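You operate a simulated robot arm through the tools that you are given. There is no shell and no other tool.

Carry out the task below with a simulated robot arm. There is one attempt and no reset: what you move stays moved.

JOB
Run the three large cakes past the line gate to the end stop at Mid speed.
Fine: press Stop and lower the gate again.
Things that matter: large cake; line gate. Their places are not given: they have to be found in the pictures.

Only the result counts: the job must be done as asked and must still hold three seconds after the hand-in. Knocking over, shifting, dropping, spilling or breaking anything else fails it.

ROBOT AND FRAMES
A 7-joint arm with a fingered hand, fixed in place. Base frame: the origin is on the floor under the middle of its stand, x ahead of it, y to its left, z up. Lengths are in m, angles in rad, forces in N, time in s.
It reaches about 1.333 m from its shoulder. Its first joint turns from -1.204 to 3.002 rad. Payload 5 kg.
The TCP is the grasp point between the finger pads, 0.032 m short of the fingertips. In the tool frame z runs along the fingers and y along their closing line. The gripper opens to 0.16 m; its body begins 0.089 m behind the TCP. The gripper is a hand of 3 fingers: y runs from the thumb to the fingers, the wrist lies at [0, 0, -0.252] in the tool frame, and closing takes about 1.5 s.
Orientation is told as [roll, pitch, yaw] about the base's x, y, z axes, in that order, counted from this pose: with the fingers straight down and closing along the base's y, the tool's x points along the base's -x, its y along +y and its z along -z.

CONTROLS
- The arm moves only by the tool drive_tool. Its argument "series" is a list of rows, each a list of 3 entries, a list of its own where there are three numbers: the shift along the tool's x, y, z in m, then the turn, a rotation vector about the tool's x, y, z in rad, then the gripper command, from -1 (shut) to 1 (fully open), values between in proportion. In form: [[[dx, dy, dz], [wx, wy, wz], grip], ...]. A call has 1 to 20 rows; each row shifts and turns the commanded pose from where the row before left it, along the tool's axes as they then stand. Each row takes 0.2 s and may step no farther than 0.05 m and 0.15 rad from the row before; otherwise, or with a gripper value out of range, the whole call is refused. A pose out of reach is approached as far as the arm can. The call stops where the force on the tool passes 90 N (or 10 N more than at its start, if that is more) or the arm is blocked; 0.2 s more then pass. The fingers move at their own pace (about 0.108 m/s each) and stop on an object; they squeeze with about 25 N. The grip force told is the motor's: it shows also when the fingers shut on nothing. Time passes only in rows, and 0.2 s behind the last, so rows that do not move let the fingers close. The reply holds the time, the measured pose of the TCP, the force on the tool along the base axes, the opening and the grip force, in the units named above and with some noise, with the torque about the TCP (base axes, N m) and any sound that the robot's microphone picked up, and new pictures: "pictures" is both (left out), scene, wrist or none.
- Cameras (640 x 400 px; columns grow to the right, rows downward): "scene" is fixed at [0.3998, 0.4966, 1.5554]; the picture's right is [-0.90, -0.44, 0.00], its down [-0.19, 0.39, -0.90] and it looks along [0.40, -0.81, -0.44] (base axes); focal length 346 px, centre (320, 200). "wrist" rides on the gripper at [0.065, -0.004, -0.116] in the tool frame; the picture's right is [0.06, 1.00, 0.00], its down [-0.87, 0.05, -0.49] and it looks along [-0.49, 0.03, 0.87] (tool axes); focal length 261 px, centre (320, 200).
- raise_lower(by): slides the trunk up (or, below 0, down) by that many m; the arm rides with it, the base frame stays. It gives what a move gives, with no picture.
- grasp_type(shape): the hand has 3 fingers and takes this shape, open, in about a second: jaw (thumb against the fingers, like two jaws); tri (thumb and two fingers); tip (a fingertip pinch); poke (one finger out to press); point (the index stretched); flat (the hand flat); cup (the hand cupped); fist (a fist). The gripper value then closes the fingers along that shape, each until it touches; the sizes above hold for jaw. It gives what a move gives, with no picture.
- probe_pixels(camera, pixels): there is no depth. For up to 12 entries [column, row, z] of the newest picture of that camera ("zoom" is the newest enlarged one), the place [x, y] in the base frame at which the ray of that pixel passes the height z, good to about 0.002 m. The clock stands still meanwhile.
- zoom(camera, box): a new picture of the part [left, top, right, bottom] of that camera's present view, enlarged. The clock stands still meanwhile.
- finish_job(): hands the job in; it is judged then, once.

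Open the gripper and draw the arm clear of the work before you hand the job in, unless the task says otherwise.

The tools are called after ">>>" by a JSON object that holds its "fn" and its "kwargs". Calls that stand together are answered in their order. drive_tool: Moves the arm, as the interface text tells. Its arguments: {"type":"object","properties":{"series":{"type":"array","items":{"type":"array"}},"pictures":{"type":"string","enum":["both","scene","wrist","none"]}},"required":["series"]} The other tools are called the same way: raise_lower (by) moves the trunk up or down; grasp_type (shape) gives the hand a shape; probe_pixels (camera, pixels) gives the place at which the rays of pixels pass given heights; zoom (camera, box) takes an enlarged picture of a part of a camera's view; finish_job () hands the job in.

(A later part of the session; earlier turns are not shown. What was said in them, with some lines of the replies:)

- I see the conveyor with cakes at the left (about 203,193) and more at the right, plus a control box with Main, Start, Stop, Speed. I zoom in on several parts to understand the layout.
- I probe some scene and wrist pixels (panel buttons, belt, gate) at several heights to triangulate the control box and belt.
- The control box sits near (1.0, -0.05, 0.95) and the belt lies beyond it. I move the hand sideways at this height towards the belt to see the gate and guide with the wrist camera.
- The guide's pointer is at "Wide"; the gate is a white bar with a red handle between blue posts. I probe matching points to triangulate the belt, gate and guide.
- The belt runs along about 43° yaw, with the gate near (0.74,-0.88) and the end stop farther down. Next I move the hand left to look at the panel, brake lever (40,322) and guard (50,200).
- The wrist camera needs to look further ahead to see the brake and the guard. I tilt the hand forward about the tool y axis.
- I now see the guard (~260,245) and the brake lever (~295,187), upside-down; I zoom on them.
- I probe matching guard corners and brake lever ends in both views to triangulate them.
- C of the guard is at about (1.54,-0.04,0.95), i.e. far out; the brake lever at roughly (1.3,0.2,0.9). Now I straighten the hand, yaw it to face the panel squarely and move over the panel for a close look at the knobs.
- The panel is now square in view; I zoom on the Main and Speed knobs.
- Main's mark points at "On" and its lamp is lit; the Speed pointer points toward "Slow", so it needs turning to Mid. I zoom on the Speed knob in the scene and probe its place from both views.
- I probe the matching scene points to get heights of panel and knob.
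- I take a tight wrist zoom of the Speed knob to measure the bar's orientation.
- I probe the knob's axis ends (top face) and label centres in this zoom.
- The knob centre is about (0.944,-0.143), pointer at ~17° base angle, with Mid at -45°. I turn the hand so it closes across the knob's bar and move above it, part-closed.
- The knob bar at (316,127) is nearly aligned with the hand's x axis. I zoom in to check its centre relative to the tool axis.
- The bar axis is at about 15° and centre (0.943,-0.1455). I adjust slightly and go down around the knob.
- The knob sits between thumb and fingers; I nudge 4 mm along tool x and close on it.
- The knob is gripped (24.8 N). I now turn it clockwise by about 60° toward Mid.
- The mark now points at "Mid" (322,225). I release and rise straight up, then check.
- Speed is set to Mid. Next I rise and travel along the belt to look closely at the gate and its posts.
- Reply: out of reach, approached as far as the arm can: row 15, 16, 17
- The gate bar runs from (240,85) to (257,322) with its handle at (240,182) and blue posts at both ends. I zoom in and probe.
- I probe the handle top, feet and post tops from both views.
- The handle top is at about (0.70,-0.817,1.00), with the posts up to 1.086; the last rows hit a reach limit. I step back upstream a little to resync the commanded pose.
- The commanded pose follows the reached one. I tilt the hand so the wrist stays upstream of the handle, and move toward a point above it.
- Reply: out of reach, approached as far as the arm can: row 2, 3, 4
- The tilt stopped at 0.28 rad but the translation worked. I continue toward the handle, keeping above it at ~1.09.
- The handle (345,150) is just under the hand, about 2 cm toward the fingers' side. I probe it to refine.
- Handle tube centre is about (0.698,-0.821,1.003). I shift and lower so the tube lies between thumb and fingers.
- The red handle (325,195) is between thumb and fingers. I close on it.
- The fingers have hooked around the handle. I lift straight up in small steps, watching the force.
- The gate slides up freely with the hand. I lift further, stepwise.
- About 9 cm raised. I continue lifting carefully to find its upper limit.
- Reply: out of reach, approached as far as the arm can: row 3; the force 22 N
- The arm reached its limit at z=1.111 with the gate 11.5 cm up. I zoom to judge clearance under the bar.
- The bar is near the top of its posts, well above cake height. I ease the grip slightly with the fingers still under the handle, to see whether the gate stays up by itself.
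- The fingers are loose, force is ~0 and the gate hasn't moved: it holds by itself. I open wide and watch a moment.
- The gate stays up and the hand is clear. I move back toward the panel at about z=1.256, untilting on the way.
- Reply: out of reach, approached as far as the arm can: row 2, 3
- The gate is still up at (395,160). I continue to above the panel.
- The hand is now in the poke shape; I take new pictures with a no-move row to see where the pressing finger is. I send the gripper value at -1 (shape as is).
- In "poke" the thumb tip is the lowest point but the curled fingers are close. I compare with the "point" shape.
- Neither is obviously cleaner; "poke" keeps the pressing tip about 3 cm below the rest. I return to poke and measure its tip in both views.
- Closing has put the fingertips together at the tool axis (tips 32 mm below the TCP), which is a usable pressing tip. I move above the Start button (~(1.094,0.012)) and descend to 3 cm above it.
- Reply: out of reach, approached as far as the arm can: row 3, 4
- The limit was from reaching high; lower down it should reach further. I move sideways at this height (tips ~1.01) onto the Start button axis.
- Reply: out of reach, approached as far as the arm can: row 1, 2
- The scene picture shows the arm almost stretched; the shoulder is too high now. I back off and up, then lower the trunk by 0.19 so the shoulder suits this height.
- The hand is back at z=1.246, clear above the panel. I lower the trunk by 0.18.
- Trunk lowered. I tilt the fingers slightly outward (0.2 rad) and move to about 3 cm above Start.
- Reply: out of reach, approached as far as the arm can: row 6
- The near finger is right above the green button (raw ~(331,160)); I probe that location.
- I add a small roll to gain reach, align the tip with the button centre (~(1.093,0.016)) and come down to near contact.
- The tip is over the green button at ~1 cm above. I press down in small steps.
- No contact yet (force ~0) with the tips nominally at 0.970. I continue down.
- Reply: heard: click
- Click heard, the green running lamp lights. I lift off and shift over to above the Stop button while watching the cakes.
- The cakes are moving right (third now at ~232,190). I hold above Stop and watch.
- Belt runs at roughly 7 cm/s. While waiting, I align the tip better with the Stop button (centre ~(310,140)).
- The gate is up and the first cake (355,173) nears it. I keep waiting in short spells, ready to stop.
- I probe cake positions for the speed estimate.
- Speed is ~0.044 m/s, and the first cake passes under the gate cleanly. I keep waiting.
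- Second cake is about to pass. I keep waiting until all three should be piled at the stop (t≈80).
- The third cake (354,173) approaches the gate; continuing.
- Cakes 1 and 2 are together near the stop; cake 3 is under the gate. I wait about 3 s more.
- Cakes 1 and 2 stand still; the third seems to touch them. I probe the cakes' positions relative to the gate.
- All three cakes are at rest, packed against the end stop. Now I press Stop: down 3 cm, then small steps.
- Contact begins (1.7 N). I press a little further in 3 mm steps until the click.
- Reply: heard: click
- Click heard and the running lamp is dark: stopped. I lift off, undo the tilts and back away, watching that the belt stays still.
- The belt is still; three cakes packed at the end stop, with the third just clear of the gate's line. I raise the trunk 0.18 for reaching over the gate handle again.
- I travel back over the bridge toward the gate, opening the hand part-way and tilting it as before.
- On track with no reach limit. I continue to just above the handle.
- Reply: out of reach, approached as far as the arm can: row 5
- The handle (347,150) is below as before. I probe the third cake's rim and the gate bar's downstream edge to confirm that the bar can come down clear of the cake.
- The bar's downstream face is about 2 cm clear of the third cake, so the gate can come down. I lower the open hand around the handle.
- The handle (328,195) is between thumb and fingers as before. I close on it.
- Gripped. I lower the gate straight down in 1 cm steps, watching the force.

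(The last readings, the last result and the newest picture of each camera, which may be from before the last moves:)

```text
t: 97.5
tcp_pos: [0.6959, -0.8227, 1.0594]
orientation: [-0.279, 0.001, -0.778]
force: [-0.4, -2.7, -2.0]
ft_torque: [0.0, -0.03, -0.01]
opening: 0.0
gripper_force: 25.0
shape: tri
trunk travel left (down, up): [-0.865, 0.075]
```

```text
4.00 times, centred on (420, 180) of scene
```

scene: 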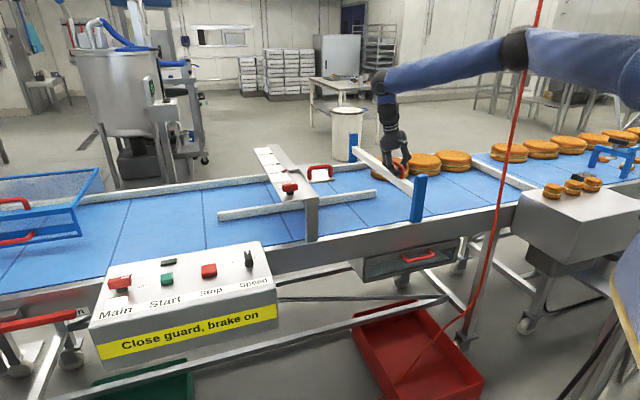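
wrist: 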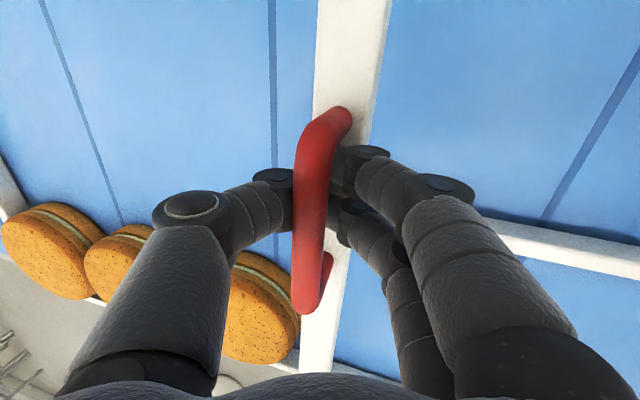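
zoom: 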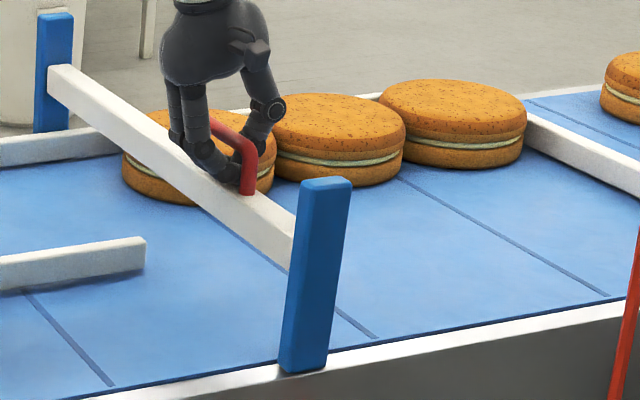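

The gate is coming down, with the fingers sliding slightly on the handle. I continue lowering.

>>> {"fn": "drive_tool", "kwargs": {"series": [[[0, 0.0028, 0.0096], [0, 0, 0], -1], [[0, 0.0028, 0.0096], [0, 0, 0], -1], [[0, 0.0028, 0.0096], [0, 0, 0], -1], [[0, 0.0028, 0.0096], [0, 0, 0], -1], [[0, 0.0028, 0.0096], [0, 0, 0], -1], [[0, 0, 0], [0, 0, 0], -1]]}}

>>> {"fn": "zoom", "kwargs": {"camera": "scene", "box": [340, 130, 500, 230]}}

```text
t: 99.0
tcp_pos: [0.697, -0.8219, 1.0091]
orientation: [-0.279, 0.001, -0.776]
force: [1.1, -2.2, -0.1]
ft_torque: [0.0, -0.02, 0.0]
opening: 0.0001
gripper_force: 25.1
shape: tri
trunk travel left (down, up): [-0.865, 0.075]
```

scene: 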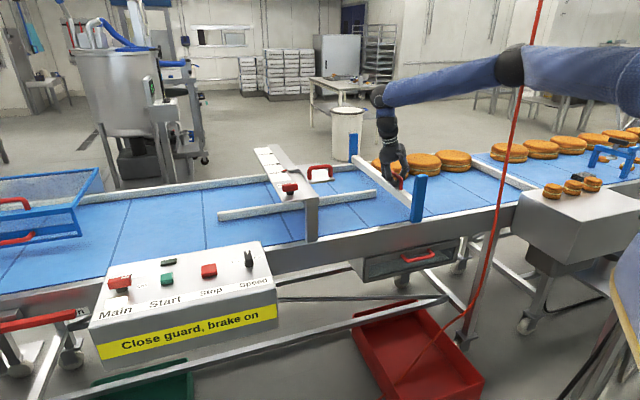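
wrist: 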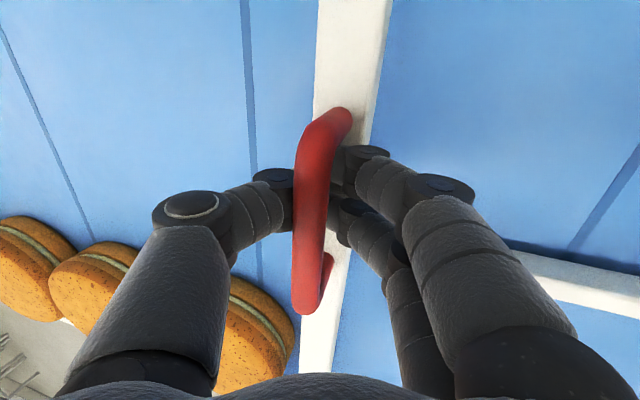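

```text
4.00 times, centred on (420, 180) of scene
```

zoom: 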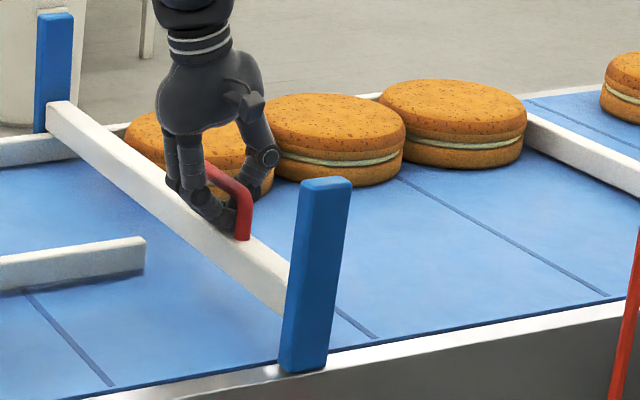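

About 3 cm remain. I go on lowering with smaller steps until it seats.

>>> {"fn": "drive_tool", "kwargs": {"series": [[[0, 0.0028, 0.0096], [0, 0, 0], -1], [[0, 0.0028, 0.0096], [0, 0, 0], -1], [[0, 0.0014, 0.0048], [0, 0, 0], -1], [[0, 0, 0], [0, 0, 0], -1]]}}

>>> {"fn": "zoom", "kwargs": {"camera": "scene", "box": [340, 130, 500, 230]}}

```text
t: 100.0
tcp_pos: [0.6964, -0.8213, 0.9861]
orientation: [-0.28, -0.001, -0.78]
force: [-1.9, -3.0, 1.8]
ft_torque: [-0.03, -0.03, 0.0]
opening: 0.0
gripper_force: 25.5
shape: tri
trunk travel left (down, up): [-0.865, 0.075]
```

scene: 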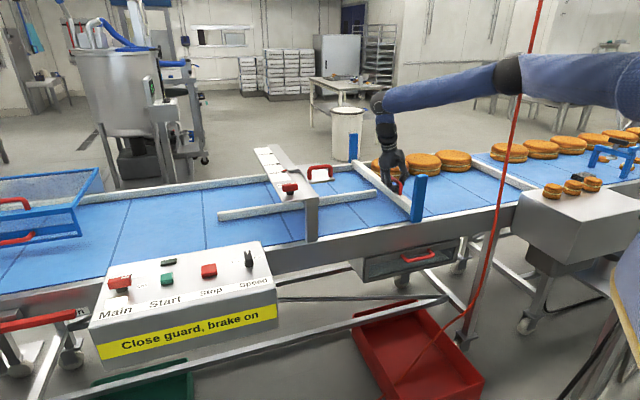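
wrist: 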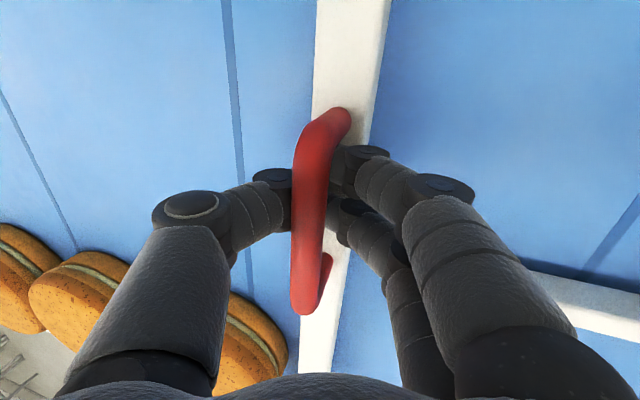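

```text
4.00 times, centred on (420, 180) of scene
```

zoom: 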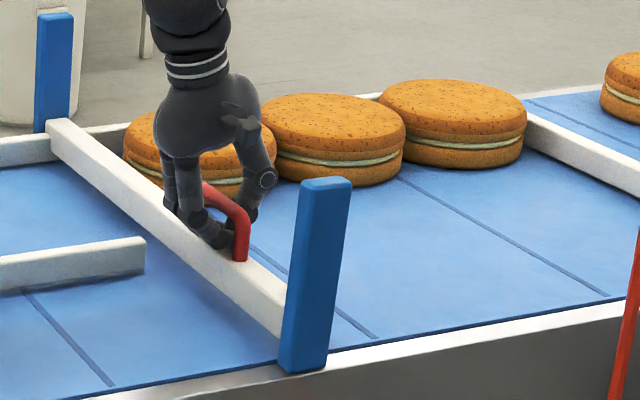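

Nearly seated. I continue in 5 mm steps until the force shows it is down.

>>> {"fn": "drive_tool", "kwargs": {"series": [[[0, 0.0014, 0.0048], [0, 0, 0], -1], [[0, 0.0014, 0.0048], [0, 0, 0], -1], [[0, 0, 0], [0, 0, 0], -1]]}}

>>> {"fn": "zoom", "kwargs": {"camera": "scene", "box": [340, 130, 500, 230]}}

```text
t: 100.8
tcp_pos: [0.6969, -0.8211, 0.9788]
orientation: [-0.279, -0.003, -0.778]
force: [3.1, -7.9, 25.7]
ft_torque: [-0.29, 0.15, 0.05]
opening: 0.0
gripper_force: 25.3
shape: tri
trunk travel left (down, up): [-0.865, 0.075]
```

scene: 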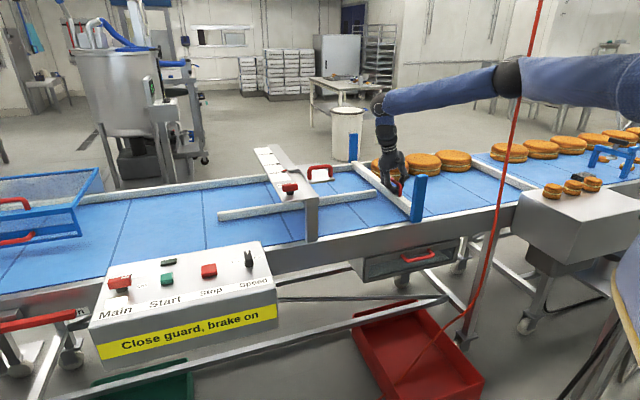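
wrist: 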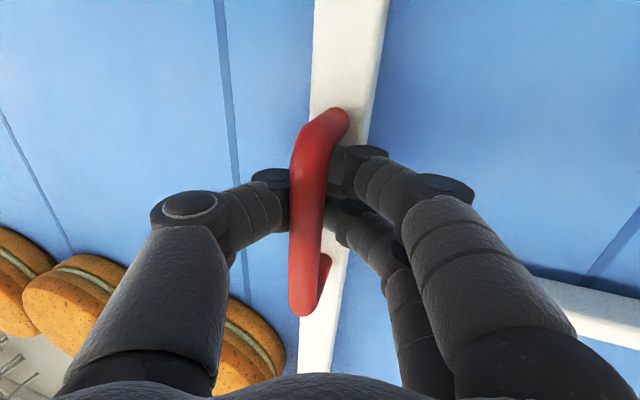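

```text
4.00 times, centred on (420, 180) of scene
```

zoom: 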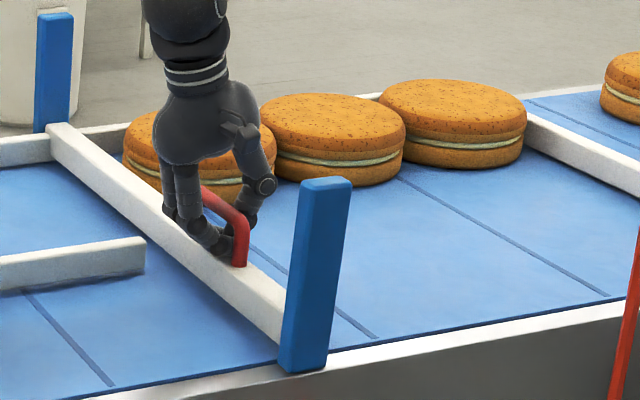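

Force rises to 25.7 N: the gate is seated at its bottom. I open the fingers in place.

>>> {"fn": "drive_tool", "kwargs": {"series": [[[0, 0, 0], [0, 0, 0], -0.8], [[0, 0, 0], [0, 0, 0], -0.4], [[0, 0, 0], [0, 0, 0], 0], [[0, 0, 0], [0, 0, 0], 0.3], [[0, 0, 0], [0, 0, 0], 0.3], [[0, 0, 0], [0, 0, 0], 0.3]]}}

>>> {"fn": "zoom", "kwargs": {"camera": "scene", "box": [340, 130, 500, 230]}}

```text
t: 102.2
tcp_pos: [0.6942, -0.8198, 0.9807]
orientation: [-0.281, -0.004, -0.779]
force: [-7.4, -11.5, 48.5]
ft_torque: [0.09, -0.18, -0.02]
opening: 0.0756
gripper_force: 0.0
shape: jaw
trunk travel left (down, up): [-0.865, 0.075]
```

scene: 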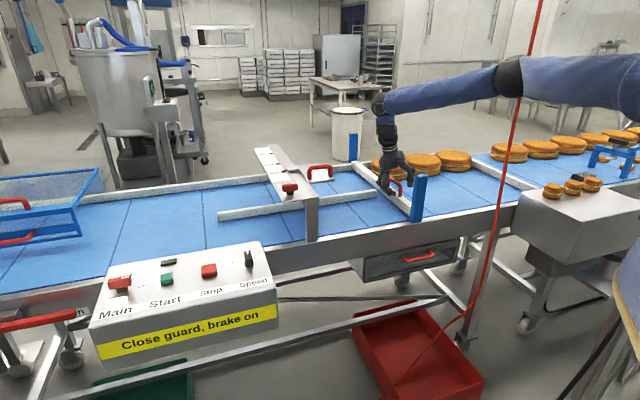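
wrist: 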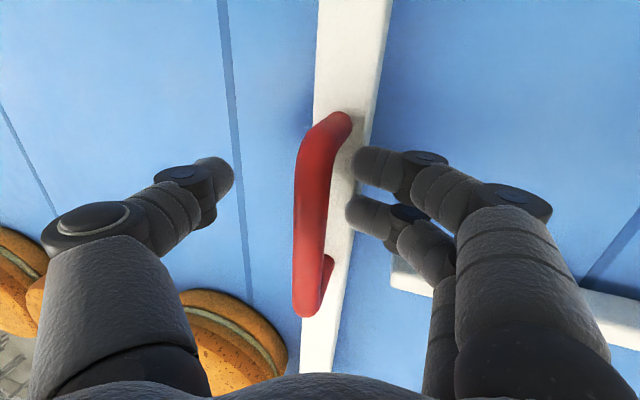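

```text
4.00 times, centred on (420, 180) of scene
```

zoom: 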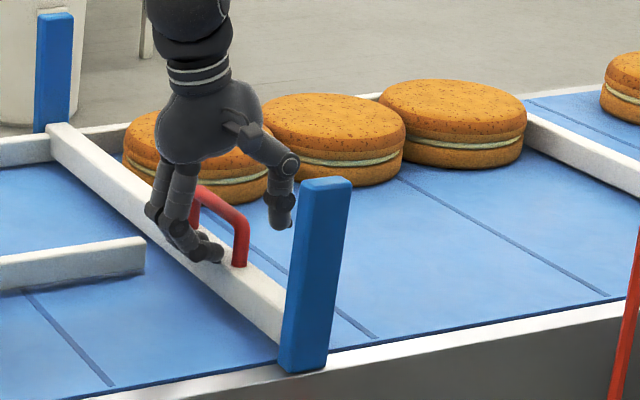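

The upstream fingers rest on the bar (48 N). I lift straight up gently out of the handle and watch that the gate stays down.

>>> {"fn": "drive_tool", "kwargs": {"series": [[[0, -0.0014, -0.0048], [0, 0, 0], 0.1], [[0, -0.0014, -0.0048], [0, 0, 0], 0.1], [[0, -0.0028, -0.0096], [0, 0, 0], 0.2], [[0, -0.0028, -0.0096], [0, 0, 0], 0.2], [[0, -0.0028, -0.0096], [0, 0, 0], 0.2], [[0, 0, 0], [0, 0, 0], 0.2]]}}

>>> {"fn": "zoom", "kwargs": {"camera": "scene", "box": [340, 130, 500, 230]}}

```text
t: 103.5
tcp_pos: [0.6972, -0.8208, 1.0149]
orientation: [-0.278, 0.002, -0.779]
force: [0.4, 0.9, 0.7]
ft_torque: [0.01, 0.0, 0.0]
opening: 0.0906
gripper_force: 0.1
shape: jaw
trunk travel left (down, up): [-0.865, 0.075]
```

scene: 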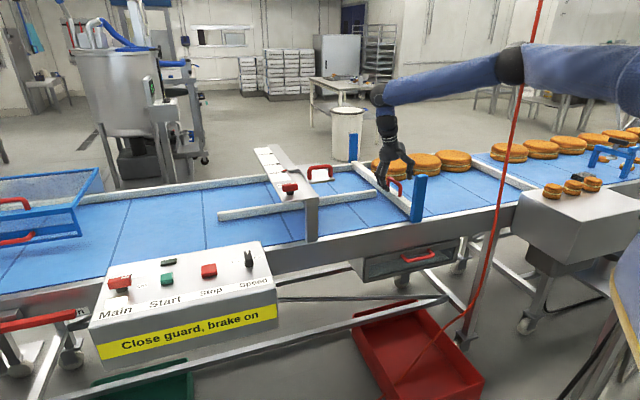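
wrist: 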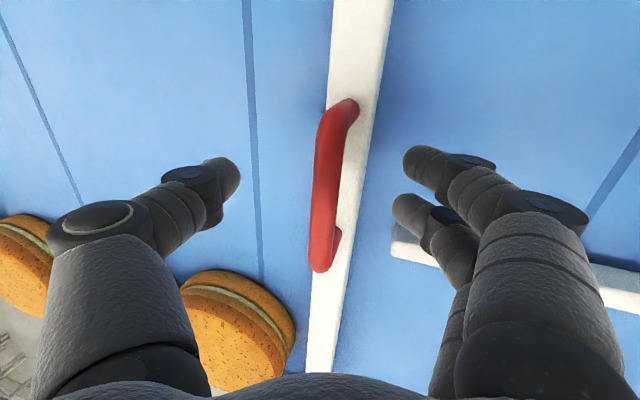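

```text
4.00 times, centred on (420, 180) of scene
```

zoom: 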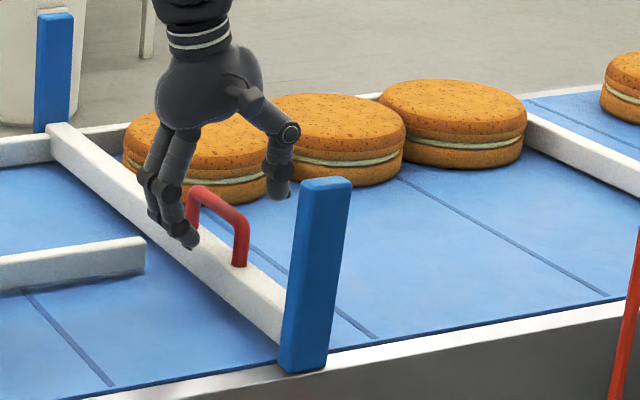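

The gate stays down and the hand is free (force ~0). I rise clear of the handle and then retreat upstream and back.

>>> {"fn": "drive_tool", "kwargs": {"series": [[[0, -0.005, -0.0173], [0, 0, 0], 0.2], [[0, -0.005, -0.0173], [0, 0, 0], 0.2], [[0, -0.005, -0.0173], [0, 0, 0], 0.2], [[0, -0.005, -0.0173], [0, 0, 0], 0.2], [[0, -0.005, -0.0173], [0, 0, 0], 0.2], [[0, -0.005, -0.0173], [0, 0, 0], 0.2], [[0, -0.005, -0.0173], [0, 0, 0], 0.2], [[0, -0.005, -0.0173], [0, 0, 0], 0.2], [[0, -0.005, -0.0173], [0, 0, 0], 0.2], [[0.017, 0.0361, -0.0162], [0, 0, 0], 0.2], [[0.017, 0.0361, -0.0162], [0, 0, 0], 0.2], [[0.017, 0.0361, -0.0162], [0, 0, 0], 0.2], [[0.017, 0.0361, -0.0162], [0, 0, 0], 0.2], [[0.017, 0.0361, -0.0162], [0, 0, 0], 0.2], [[0.017, 0.0361, -0.0162], [0, 0, 0], 0.2], [[0, 0, 0], [-0.14, 0, 0], 0.2], [[0, 0, 0], [-0.14, 0, 0], 0.2]]}}

>>> {"fn": "zoom", "kwargs": {"camera": "scene", "box": [340, 130, 500, 230]}}

```text
t: 107.2
tcp_pos: [0.7901, -0.5821, 1.2109]
orientation: [0.002, -0.001, -0.774]
force: [-0.8, -0.9, 1.0]
ft_torque: [-0.01, -0.02, 0.0]
opening: 0.0907
gripper_force: 0.1
shape: jaw
trunk travel left (down, up): [-0.865, 0.075]
```

scene: 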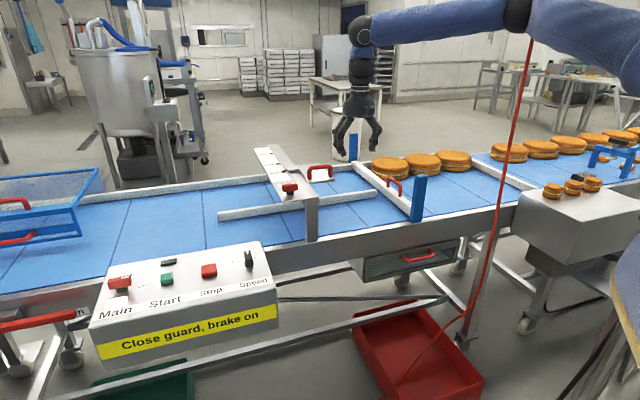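
wrist: 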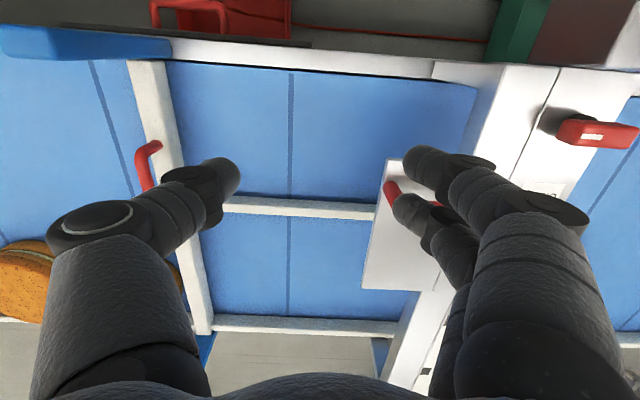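

```text
4.00 times, centred on (420, 180) of scene
```

zoom: 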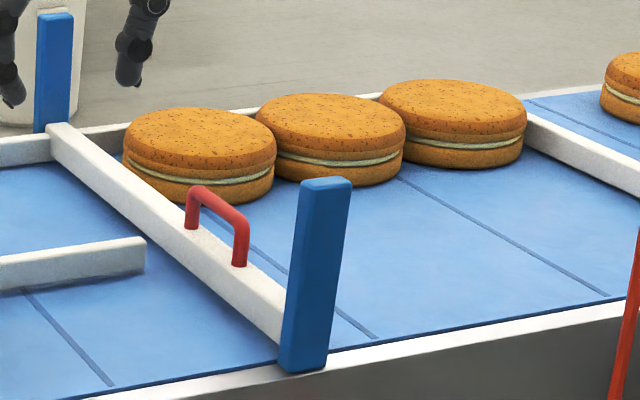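

Everything is in place: gate down, three cakes packed at the end stop, belt still. I retreat the arm to a clear place and open the gripper.

>>> {"fn": "drive_tool", "kwargs": {"series": [[[0.0375, 0.0224, -0.0044], [0, 0, 0], 0.5], [[0.0375, 0.0224, -0.0044], [0, 0, 0], 1], [[0.0375, 0.0224, -0.0044], [0, 0, 0], 1], [[0.0375, 0.0224, -0.0044], [0, 0, 0], 1], [[0.0375, 0.0224, -0.0044], [0, 0, 0], 1], [[0.0375, 0.0224, -0.0044], [0, 0, 0], 1], [[0.0375, 0.0224, -0.0044], [0, 0, 0], 1], [[0.0375, 0.0224, -0.0044], [0, 0, 0], 1], [[0.0375, 0.0224, -0.0044], [0, 0, 0], 1], [[0, 0, 0], [0, 0, 0], 1]]}}

>>> {"fn": "zoom", "kwargs": {"camera": "scene", "box": [90, 230, 290, 340]}}

>>> {"fn": "zoom", "kwargs": {"camera": "scene", "box": [240, 130, 560, 260]}}

```text
t: 109.3
tcp_pos: [0.6896, -0.2028, 1.2508]
orientation: [0.002, 0.002, -0.779]
force: [0.3, -0.3, -0.2]
ft_torque: [0.03, -0.02, 0.0]
opening: 0.152
gripper_force: 0.1
shape: jaw
trunk travel left (down, up): [-0.865, 0.075]
```

scene: 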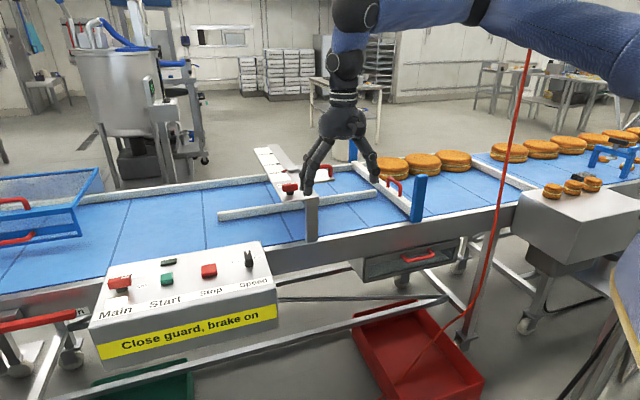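
wrist: 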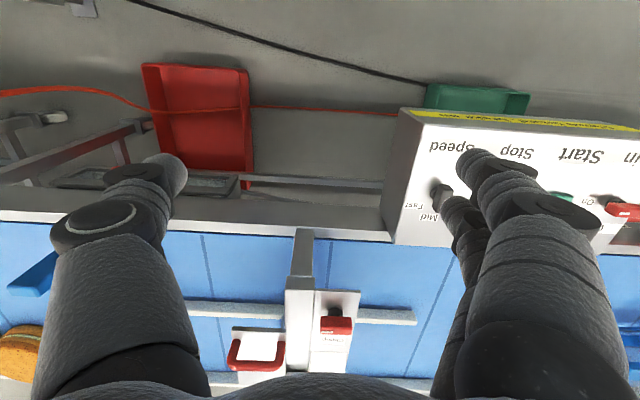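

```text
3.20 times, centred on (190, 285) of scene
```

zoom: 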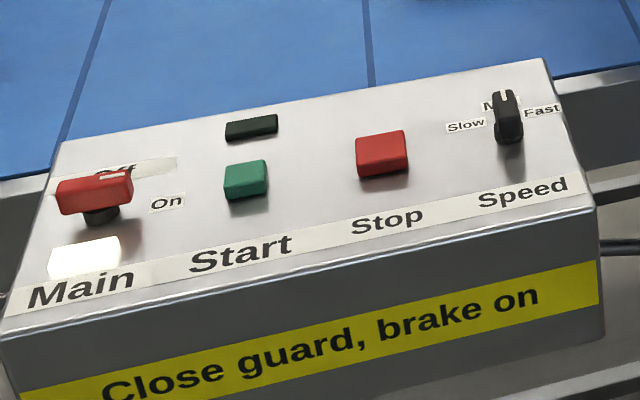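

```text
2.00 times, centred on (400, 195) of scene
```

zoom: 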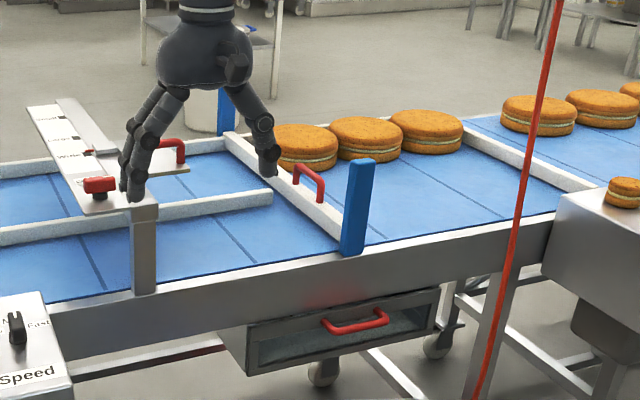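

The running lamp is off, Speed reads Mid, the gate is down behind the three cakes at the end stop, and the arm is clear with the hand open. I hand the job in.

>>> {"fn": "finish_job", "kwargs": {}}

```text
The job is handed in.
```

The three large cakes ran past the line gate to the end stop at Mid speed. I then pressed Stop and lowered the gate again behind them, and handed the job in. No verdict has come back yet.

- **Cakes:** all three came to rest packed against the end stop. The third sits about 2 cm clear of the gate bar.
- **Belt:** Stop clicked, the green running lamp went dark, and the belt stayed still afterwards. Speed is left at Mid and Main was already on.
- **Gate:** it is seated at the bottom, with the handle at the same place in the picture as at the start.
- **Left alone:** I did not touch the lane guide (its pointer is at "Wide"), the guard or the brake lever. The belt started without them.
- **Arm:** the hand is open and clear of the work.
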